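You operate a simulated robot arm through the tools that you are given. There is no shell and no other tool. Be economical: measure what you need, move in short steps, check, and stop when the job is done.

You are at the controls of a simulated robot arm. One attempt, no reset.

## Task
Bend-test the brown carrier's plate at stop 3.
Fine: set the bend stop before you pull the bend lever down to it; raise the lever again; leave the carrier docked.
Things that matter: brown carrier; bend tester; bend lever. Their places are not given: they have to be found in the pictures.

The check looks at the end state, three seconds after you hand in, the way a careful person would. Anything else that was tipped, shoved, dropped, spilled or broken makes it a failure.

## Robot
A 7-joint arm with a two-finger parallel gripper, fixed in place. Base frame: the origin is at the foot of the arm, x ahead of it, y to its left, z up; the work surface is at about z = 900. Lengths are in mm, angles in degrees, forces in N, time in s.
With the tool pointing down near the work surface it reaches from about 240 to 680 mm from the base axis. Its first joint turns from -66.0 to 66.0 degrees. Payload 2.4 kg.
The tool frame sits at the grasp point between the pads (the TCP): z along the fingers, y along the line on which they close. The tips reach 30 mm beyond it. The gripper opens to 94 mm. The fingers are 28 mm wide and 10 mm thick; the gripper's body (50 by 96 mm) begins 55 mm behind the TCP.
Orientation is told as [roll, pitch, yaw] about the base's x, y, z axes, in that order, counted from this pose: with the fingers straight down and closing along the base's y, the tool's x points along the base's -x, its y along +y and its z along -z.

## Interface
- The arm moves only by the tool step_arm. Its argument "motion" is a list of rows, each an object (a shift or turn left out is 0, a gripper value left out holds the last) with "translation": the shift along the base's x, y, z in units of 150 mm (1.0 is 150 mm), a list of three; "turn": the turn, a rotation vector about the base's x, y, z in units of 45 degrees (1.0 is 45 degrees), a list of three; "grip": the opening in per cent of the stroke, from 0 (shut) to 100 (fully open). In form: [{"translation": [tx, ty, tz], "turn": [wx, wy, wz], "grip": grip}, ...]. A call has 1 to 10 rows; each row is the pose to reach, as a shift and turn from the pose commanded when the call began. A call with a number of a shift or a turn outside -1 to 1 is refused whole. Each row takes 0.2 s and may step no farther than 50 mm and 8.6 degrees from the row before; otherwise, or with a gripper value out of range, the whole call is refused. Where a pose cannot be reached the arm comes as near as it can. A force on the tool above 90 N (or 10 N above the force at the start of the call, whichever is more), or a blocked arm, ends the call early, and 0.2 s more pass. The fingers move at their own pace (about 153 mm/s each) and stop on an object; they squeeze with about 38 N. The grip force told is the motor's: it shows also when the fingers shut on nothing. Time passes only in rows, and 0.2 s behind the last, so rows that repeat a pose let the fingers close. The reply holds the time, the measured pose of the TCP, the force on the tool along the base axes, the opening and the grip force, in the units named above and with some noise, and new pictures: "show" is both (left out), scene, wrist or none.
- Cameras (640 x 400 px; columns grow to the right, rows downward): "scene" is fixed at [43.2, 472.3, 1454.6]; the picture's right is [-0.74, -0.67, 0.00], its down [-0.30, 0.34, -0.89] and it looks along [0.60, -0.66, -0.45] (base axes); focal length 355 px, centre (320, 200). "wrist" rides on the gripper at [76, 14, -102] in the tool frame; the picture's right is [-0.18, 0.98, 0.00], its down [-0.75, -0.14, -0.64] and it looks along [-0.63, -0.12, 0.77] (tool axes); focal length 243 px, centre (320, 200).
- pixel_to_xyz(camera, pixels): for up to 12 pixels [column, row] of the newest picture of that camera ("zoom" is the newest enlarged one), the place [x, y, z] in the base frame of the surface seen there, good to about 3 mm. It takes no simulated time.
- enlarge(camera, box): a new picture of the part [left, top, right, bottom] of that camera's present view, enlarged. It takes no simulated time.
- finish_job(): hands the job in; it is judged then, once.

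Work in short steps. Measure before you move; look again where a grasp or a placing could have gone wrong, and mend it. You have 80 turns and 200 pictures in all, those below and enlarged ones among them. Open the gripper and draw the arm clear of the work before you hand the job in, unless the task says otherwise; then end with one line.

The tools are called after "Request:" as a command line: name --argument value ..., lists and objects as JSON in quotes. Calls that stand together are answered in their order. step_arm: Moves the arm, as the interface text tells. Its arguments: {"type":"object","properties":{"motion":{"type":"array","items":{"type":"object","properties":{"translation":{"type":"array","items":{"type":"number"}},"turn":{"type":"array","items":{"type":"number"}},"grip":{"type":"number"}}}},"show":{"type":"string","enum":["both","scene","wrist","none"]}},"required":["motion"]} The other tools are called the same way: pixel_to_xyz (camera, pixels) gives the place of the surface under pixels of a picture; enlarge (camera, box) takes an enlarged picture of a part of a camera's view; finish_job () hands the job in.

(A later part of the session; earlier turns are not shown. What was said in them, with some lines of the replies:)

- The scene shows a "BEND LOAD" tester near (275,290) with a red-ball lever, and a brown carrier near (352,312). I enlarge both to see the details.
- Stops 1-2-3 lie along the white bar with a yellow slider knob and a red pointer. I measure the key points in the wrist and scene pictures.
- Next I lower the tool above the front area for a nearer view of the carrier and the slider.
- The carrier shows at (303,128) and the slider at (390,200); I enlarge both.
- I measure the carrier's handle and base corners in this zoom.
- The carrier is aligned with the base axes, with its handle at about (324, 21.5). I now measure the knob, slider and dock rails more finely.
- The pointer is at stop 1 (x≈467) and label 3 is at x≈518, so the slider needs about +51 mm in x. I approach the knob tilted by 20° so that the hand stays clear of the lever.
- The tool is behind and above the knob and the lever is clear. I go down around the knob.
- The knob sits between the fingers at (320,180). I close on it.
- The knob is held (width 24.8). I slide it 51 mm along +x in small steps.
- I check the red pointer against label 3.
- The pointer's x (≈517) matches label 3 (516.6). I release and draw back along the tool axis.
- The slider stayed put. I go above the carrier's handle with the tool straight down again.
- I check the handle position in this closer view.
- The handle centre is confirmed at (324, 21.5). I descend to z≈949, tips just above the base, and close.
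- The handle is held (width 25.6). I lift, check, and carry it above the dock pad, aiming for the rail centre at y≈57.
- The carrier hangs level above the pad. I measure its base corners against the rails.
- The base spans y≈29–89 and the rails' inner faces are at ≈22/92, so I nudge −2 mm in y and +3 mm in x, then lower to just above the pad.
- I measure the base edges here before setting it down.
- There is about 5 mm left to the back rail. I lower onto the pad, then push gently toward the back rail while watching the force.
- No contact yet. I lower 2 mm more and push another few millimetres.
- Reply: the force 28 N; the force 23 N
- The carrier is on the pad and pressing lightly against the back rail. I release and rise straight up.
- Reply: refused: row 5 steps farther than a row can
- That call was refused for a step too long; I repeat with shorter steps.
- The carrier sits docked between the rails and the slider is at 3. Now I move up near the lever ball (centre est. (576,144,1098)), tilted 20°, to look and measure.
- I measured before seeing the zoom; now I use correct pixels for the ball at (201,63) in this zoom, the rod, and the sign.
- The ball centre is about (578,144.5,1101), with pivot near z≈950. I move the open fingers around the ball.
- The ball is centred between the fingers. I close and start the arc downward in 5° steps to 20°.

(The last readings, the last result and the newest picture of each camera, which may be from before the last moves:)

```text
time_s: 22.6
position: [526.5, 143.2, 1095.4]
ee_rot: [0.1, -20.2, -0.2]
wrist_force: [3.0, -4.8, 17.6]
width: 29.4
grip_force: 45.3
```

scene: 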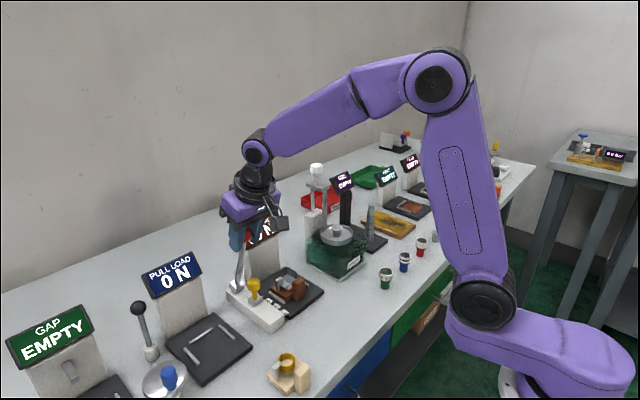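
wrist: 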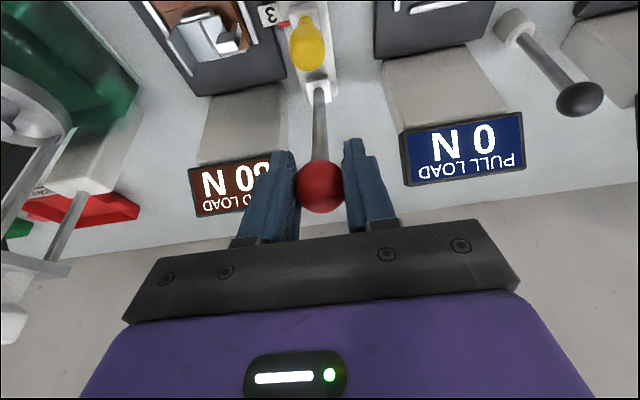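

The lever moves and the load display is rising. I read the display and continue.

Request:
enlarge --camera "wrist" --box '[160, 0, 340, 220]'

Request:
step_arm --motion '[{"translation": [-0.08, 0, -0.025]}, {"translation": [-0.155, 0, -0.06]}, {"translation": [-0.155, 0, -0.06]}]'

Request:
enlarge --camera "scene" --box '[200, 200, 340, 340]'

```text
1.82 times, centred on (250, 110) of wrist
```

zoom: 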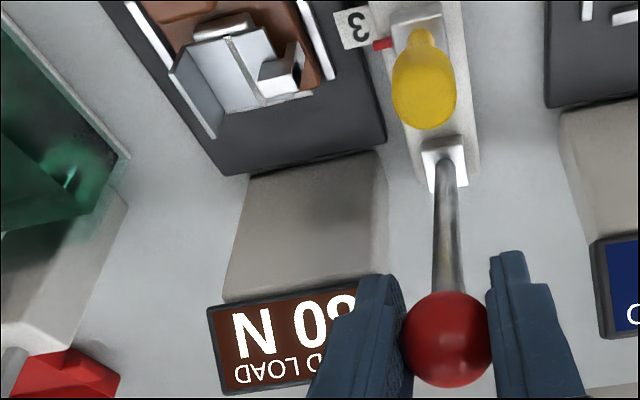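

```text
time_s: 23.4
position: [503.0, 143.3, 1083.9]
ee_rot: [0.0, -19.9, -0.1]
wrist_force: [9.6, -5.2, -3.0]
width: 29.7
grip_force: 45.7
```

scene: 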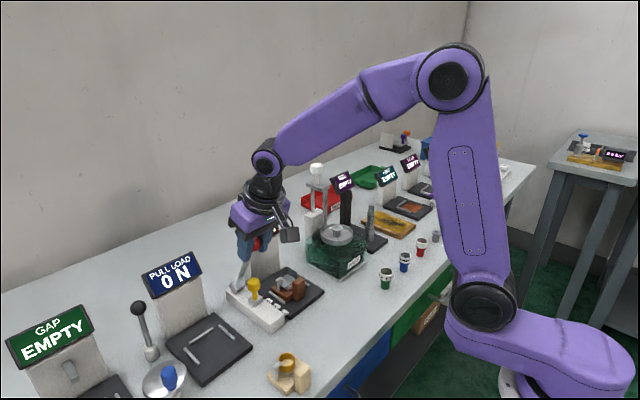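
wrist: 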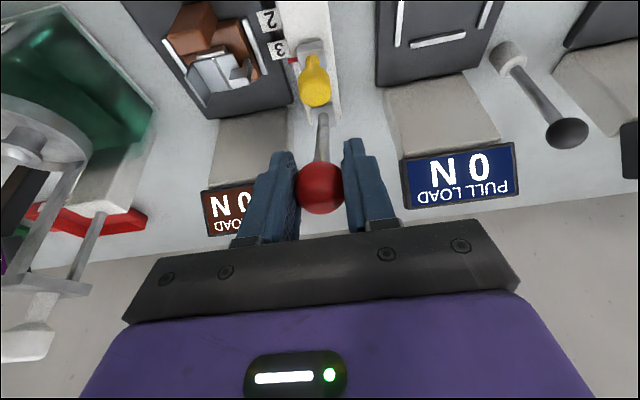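

```text
2.86 times, centred on (270, 270) of scene
```

zoom: 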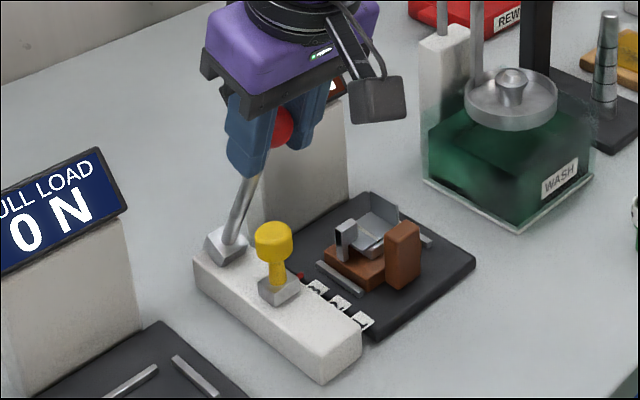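

At about 30° there is no stop yet. I continue the arc by another 10°.

Request:
step_arm --motion '[{"translation": [-0.05, 0, -0.03]}, {"translation": [-0.1, 0, -0.065]}, {"translation": [-0.145, 0, -0.1]}, {"translation": [-0.145, 0, -0.1]}]'

Request:
enlarge --camera "scene" --box '[200, 200, 340, 340]'

```text
time_s: 24.4
position: [479.8, 142.5, 1070.8]
ee_rot: [0.3, -20.1, 0.0]
wrist_force: [3.1, -5.8, 6.5]
width: 29.5
grip_force: 45.0
```

scene: 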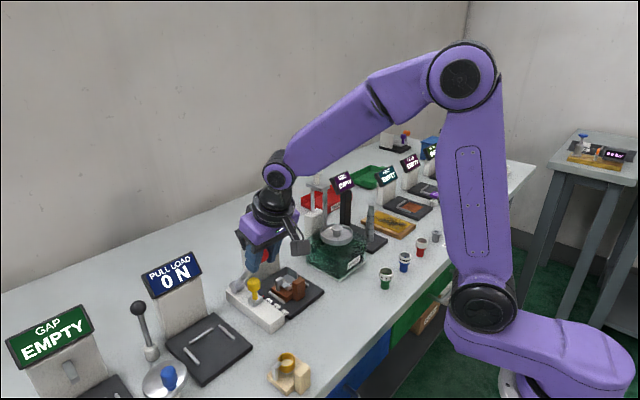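
wrist: 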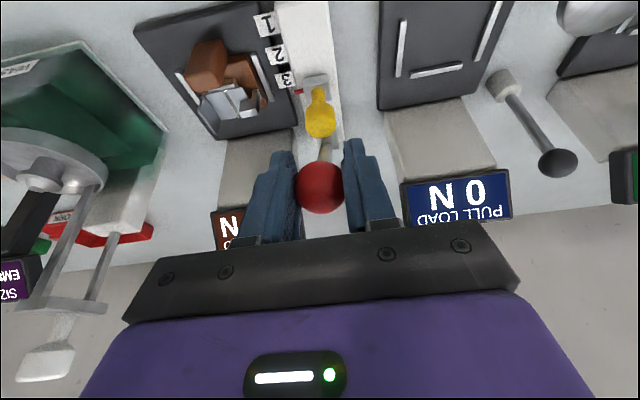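

```text
2.86 times, centred on (270, 270) of scene
```

zoom: 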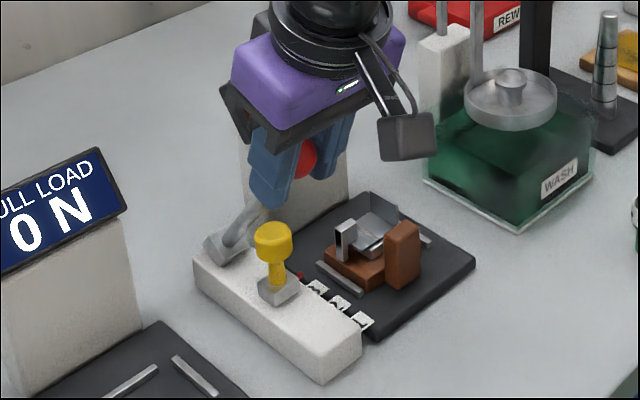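

At about 39° the rod nears the knob. I continue in finer steps.

Request:
step_arm --motion '[{"translation": [-0.03, 0, -0.025]}, {"translation": [-0.06, 0, -0.053]}, {"translation": [-0.09, 0, -0.084]}, {"translation": [-0.09, 0, -0.084]}]'

Request:
enlarge --camera "scene" --box '[200, 200, 340, 340]'

```text
time_s: 25.4
position: [467.6, 143.4, 1056.9]
ee_rot: [0.1, -20.1, 0.1]
wrist_force: [-0.6, -4.6, 9.8]
width: 29.4
grip_force: 44.4
```

scene: 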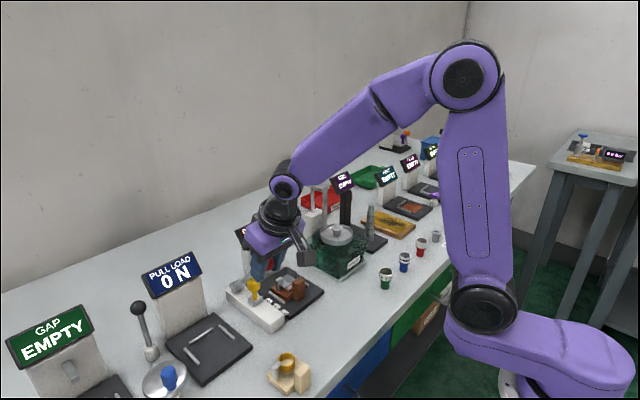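
wrist: 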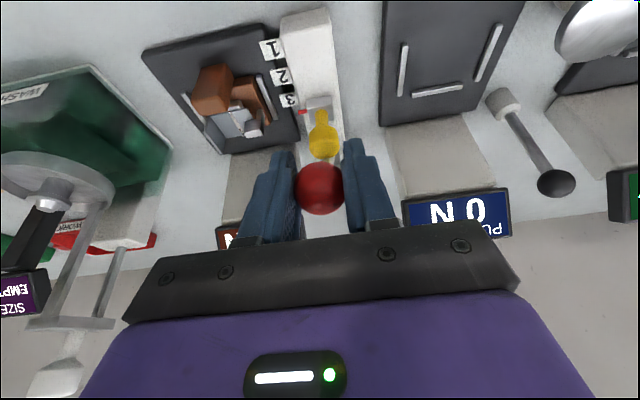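

```text
2.86 times, centred on (270, 270) of scene
```

zoom: 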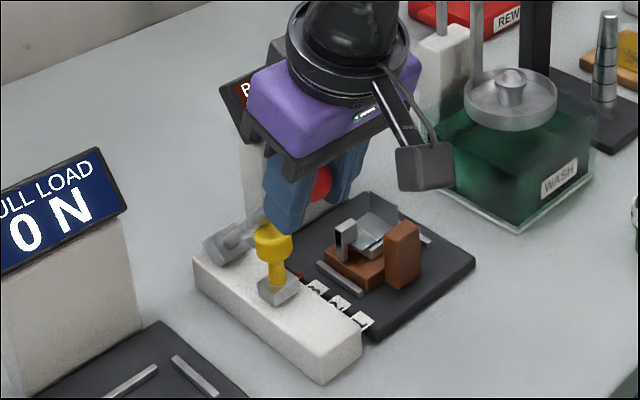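

At about 46° the rod is nearly on the knob. I go on in ~1° steps with a force check.

Request:
step_arm --motion '[{"translation": [-0.013, 0, -0.014]}, {"translation": [-0.026, 0, -0.028]}, {"translation": [-0.038, 0, -0.042]}, {"translation": [-0.038, 0, -0.042]}]'

Request:
enlarge --camera "wrist" --box '[200, 20, 400, 240]'

Request:
enlarge --camera "scene" --box '[220, 220, 320, 320]'

```text
time_s: 26.4
position: [465.3, 143.1, 1053.9]
ee_rot: [0.3, -20.5, -0.1]
wrist_force: [5.1, -9.1, 35.0]
width: 29.2
grip_force: 44.5
```

scene: 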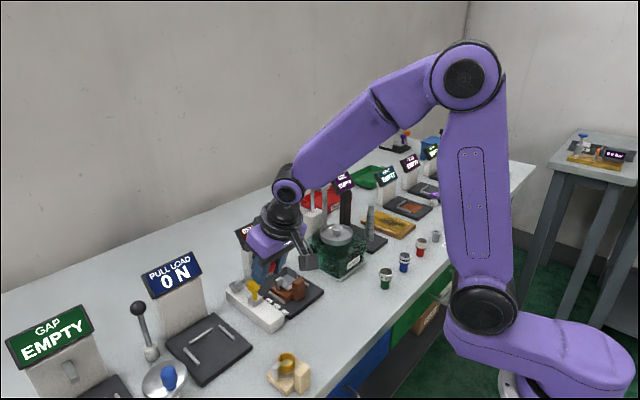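
wrist: 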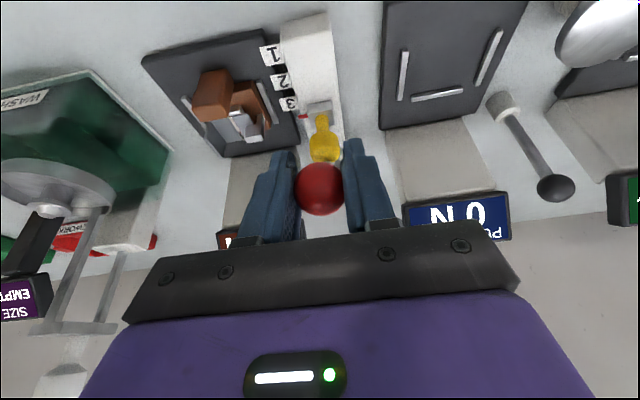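

```text
1.82 times, centred on (300, 130) of wrist
```

zoom: 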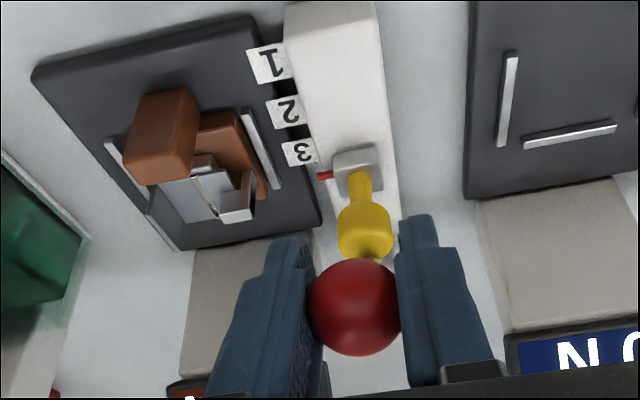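

```text
4.00 times, centred on (270, 270) of scene
```

zoom: 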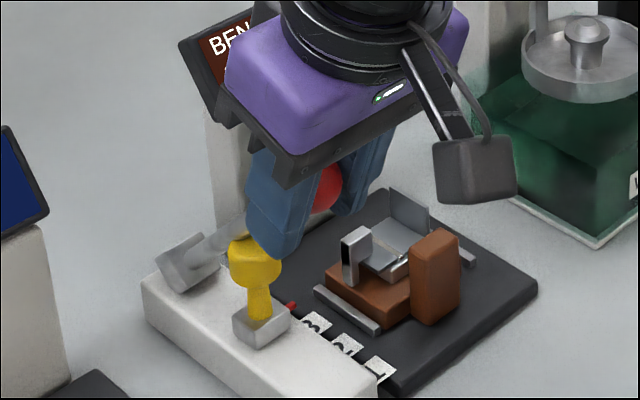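

Force rose to 35 N and the arm lags 3–4 mm: the stop is reached at about 47°. One small extra push confirms it, then I check the pointer.

Request:
step_arm --motion '[{"translation": [-0.01, 0, -0.011]}, {"translation": [-0.014, 0, -0.015]}, {"translation": [-0.014, 0, -0.015]}]' --show "wrist"

Request:
pixel_to_xyz --camera "wrist" --pixels '[[303, 117], [290, 103], [281, 81]]'

```text
time_s: 27.2
position: [464.8, 144.0, 1051.6]
ee_rot: [0.4, -20.7, -0.3]
wrist_force: [20.2, -17.7, 34.0]
width: 29.3
grip_force: 44.9
```

wrist: 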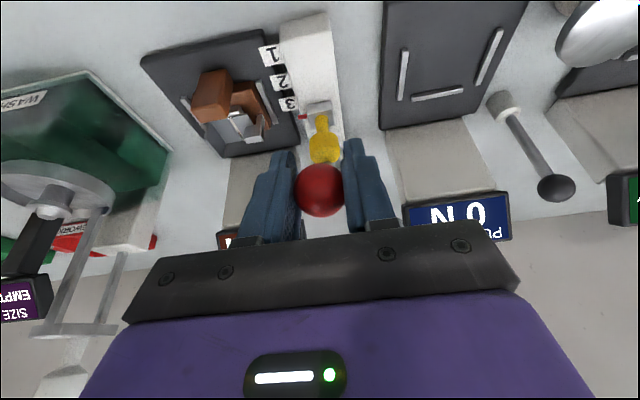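

```text
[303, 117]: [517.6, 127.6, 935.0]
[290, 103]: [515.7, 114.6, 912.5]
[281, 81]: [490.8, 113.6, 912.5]
```

The stop is firm and the pointer is still at 3 (517.6 vs 515.7). I raise the lever back along the same arc.

Request:
step_arm --motion '[{"translation": [0.052, 0, 0.057]}, {"translation": [0.082, 0, 0.088]}, {"translation": [0.142, 0, 0.141]}, {"translation": [0.215, 0, 0.195]}, {"translation": [0.287, 0, 0.241]}, {"translation": [0.365, 0, 0.275]}, {"translation": [0.442, 0, 0.301]}, {"translation": [0.527, 0, 0.327]}, {"translation": [0.613, 0, 0.347]}, {"translation": [0.701, 0, 0.358]}]'

Request:
step_arm --motion '[{"translation": [0.045, 0, 0.002]}, {"translation": [0.088, 0, 0.004]}, {"translation": [0.1, 0, 0.004]}, {"translation": [0.1, 0, 0.004]}]'

Request:
enlarge --camera "scene" --box '[200, 200, 340, 340]'

```text
time_s: 29.4
position: [564.6, 143.2, 1101.2]
ee_rot: [0.1, -19.9, 0.1]
wrist_force: [-7.4, -4.7, -0.4]
width: 29.4
grip_force: 45.0
```

scene: 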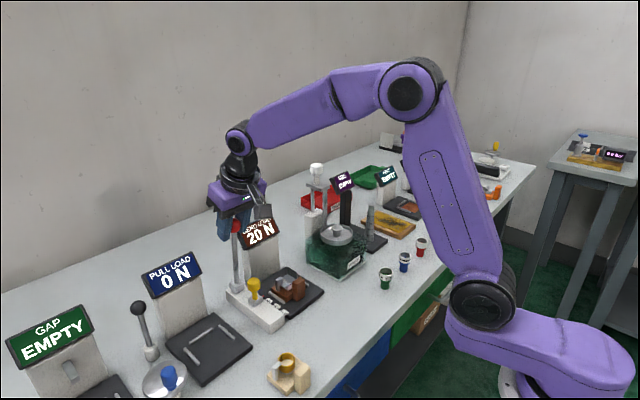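
wrist: 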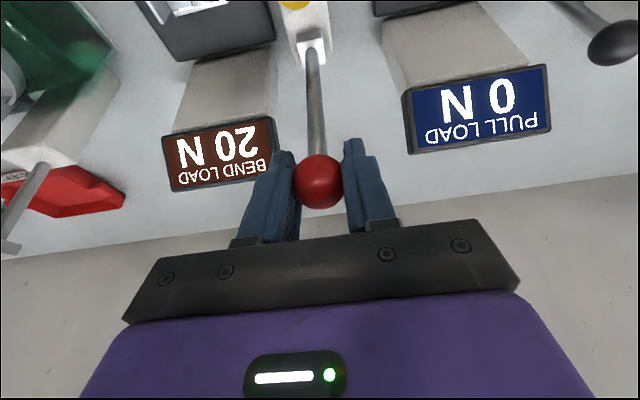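

```text
time_s: 30.4
position: [578.3, 141.9, 1102.1]
ee_rot: [0.1, -19.8, -0.1]
wrist_force: [-7.2, -4.5, -8.0]
width: 29.4
grip_force: 45.2
```

scene: 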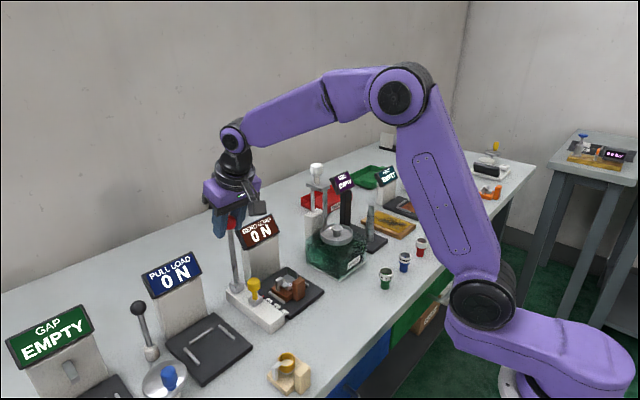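
wrist: 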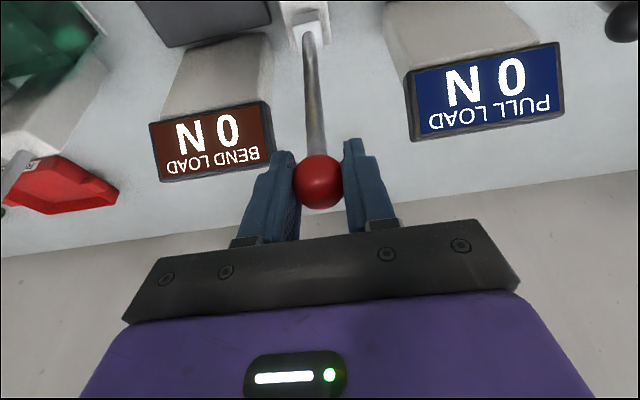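

```text
2.86 times, centred on (270, 270) of scene
```

zoom: 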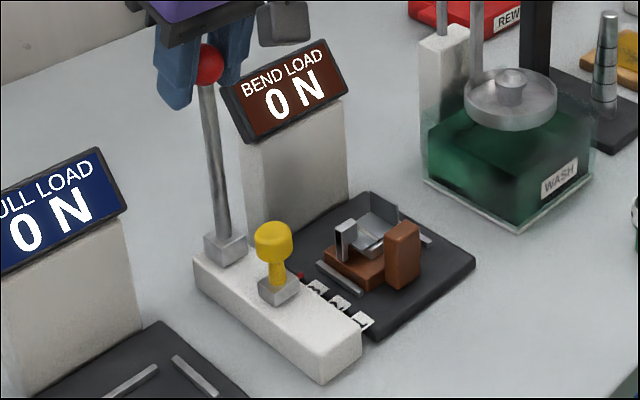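

The lever is upright and the display is back to 0 N. I release and withdraw upward and back.

Request:
step_arm --motion '[{"grip": 60}, {"grip": 60}, {"translation": [-0.06, 0.01, 0.2]}, {"translation": [-0.15, 0.01, 0.45]}, {"translation": [-0.35, 0, 0.65]}, {"translation": [-0.6, 0, 0.75]}, {"translation": [-0.9, 0, 0.75]}, {"translation": [-1.0, 0, 0.75]}]'

Request:
enlarge --camera "scene" --box '[200, 200, 340, 340]'

Request:
enlarge --camera "wrist" --box '[200, 20, 380, 180]'

```text
time_s: 32.2
position: [428.5, 143.7, 1214.7]
ee_rot: [0.1, -20.0, 0.0]
wrist_force: [-0.1, 0.5, -0.4]
width: 56.2
grip_force: 0.0
```

scene: 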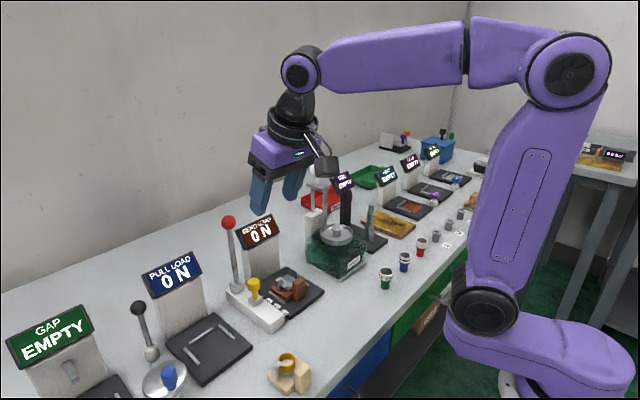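
wrist: 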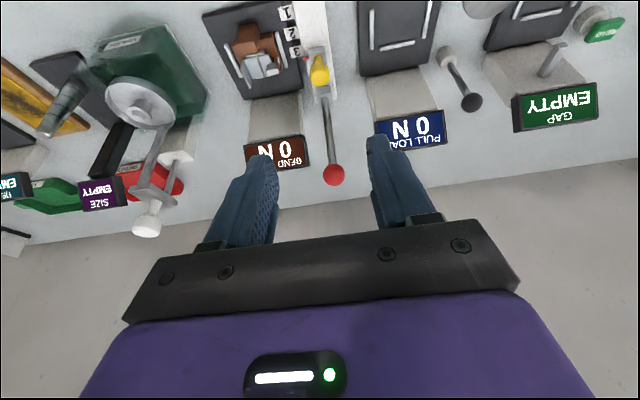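

```text
2.86 times, centred on (270, 270) of scene
```

zoom: 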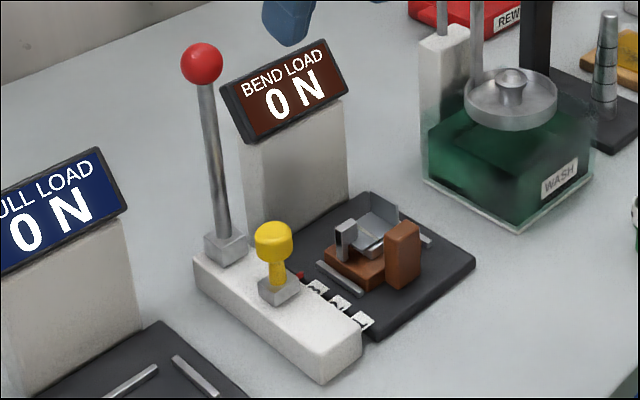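

```text
2.50 times, centred on (290, 100) of wrist
```

zoom: 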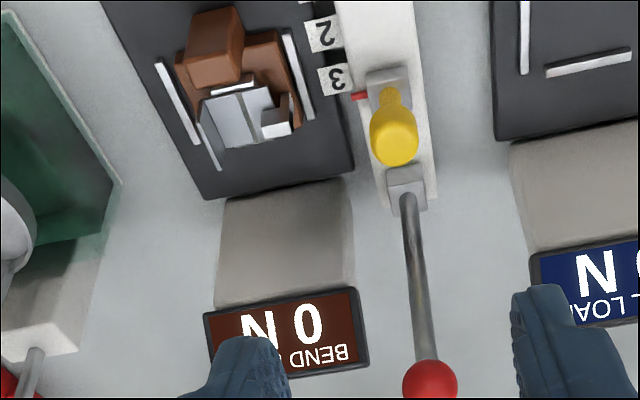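

The lever is up and the slider is at 3. I look closely at the plate and the docking fit.

Request:
enlarge --camera "scene" --box '[262, 260, 322, 310]'

Request:
enlarge --camera "wrist" --box '[220, 20, 310, 100]'

Request:
pixel_to_xyz --camera "wrist" --pixels '[[228, 46], [225, 48], [281, 37], [284, 37], [260, 30], [255, 60], [266, 80], [287, 70], [240, 82]]'

```text
8.00 times, centred on (292, 285) of scene
```

zoom: 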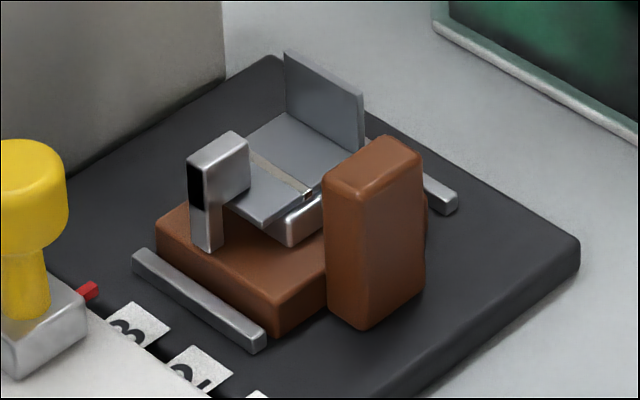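

```text
5.00 times, centred on (265, 60) of wrist
```

zoom: 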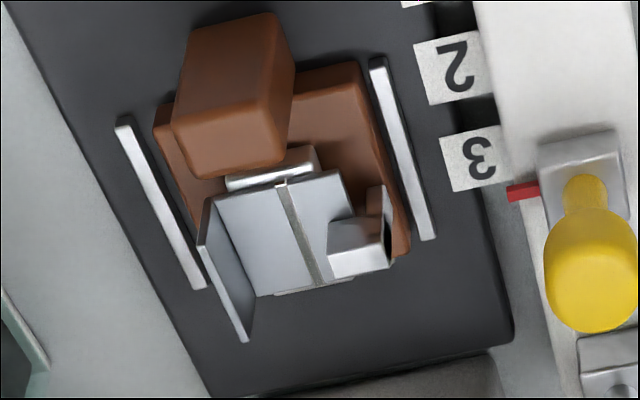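

```text
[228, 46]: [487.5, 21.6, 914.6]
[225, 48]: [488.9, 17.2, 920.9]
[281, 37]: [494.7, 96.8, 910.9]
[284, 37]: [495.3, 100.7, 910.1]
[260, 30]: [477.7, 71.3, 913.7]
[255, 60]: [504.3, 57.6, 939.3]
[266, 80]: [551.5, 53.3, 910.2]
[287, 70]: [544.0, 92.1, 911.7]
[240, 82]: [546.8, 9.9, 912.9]
```

I measure the plate heights to see whether it has bent compared with the start.

Request:
pixel_to_xyz --camera "zoom" --pixels '[[228, 210], [260, 280], [260, 200], [275, 190], [295, 230], [335, 185], [325, 200], [345, 205], [205, 240], [240, 335], [320, 270], [380, 265]]'

Request:
pixel_to_xyz --camera "zoom" --pixels '[[165, 110], [200, 210], [118, 125], [200, 285], [355, 70], [405, 250], [378, 65], [430, 235], [300, 290], [240, 180]]'

```text
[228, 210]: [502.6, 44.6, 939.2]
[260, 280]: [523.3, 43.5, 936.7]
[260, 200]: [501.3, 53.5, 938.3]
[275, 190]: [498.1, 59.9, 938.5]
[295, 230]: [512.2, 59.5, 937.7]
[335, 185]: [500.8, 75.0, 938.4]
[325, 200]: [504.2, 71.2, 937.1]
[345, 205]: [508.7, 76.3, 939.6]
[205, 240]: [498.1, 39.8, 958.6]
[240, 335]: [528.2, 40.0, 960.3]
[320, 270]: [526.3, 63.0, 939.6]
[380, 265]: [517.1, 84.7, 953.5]
```

```text
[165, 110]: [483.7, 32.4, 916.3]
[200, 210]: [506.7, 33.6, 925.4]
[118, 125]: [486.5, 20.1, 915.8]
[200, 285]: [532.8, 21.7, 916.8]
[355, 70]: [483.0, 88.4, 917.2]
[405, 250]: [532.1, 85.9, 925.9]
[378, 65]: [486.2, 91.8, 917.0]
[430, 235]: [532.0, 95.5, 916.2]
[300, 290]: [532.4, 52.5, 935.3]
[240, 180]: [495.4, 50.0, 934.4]
```

The base is flush: x 483–533, y 29–88, inside the rails and against the back rail. The lever is upright, the pointer is at 3, and the open gripper is clear, so I hand in.

Request:
finish_job

```text
The job is handed in.
```

I set the bend stop to 3, docked the brown carrier, pulled the bend lever down to the stop and raised it again; the carrier is still docked. The display is back at 0 N and the arm is clear. I couldn't see the load reading at the stop because the gripper hid the display, and the plate looked no different afterwards.
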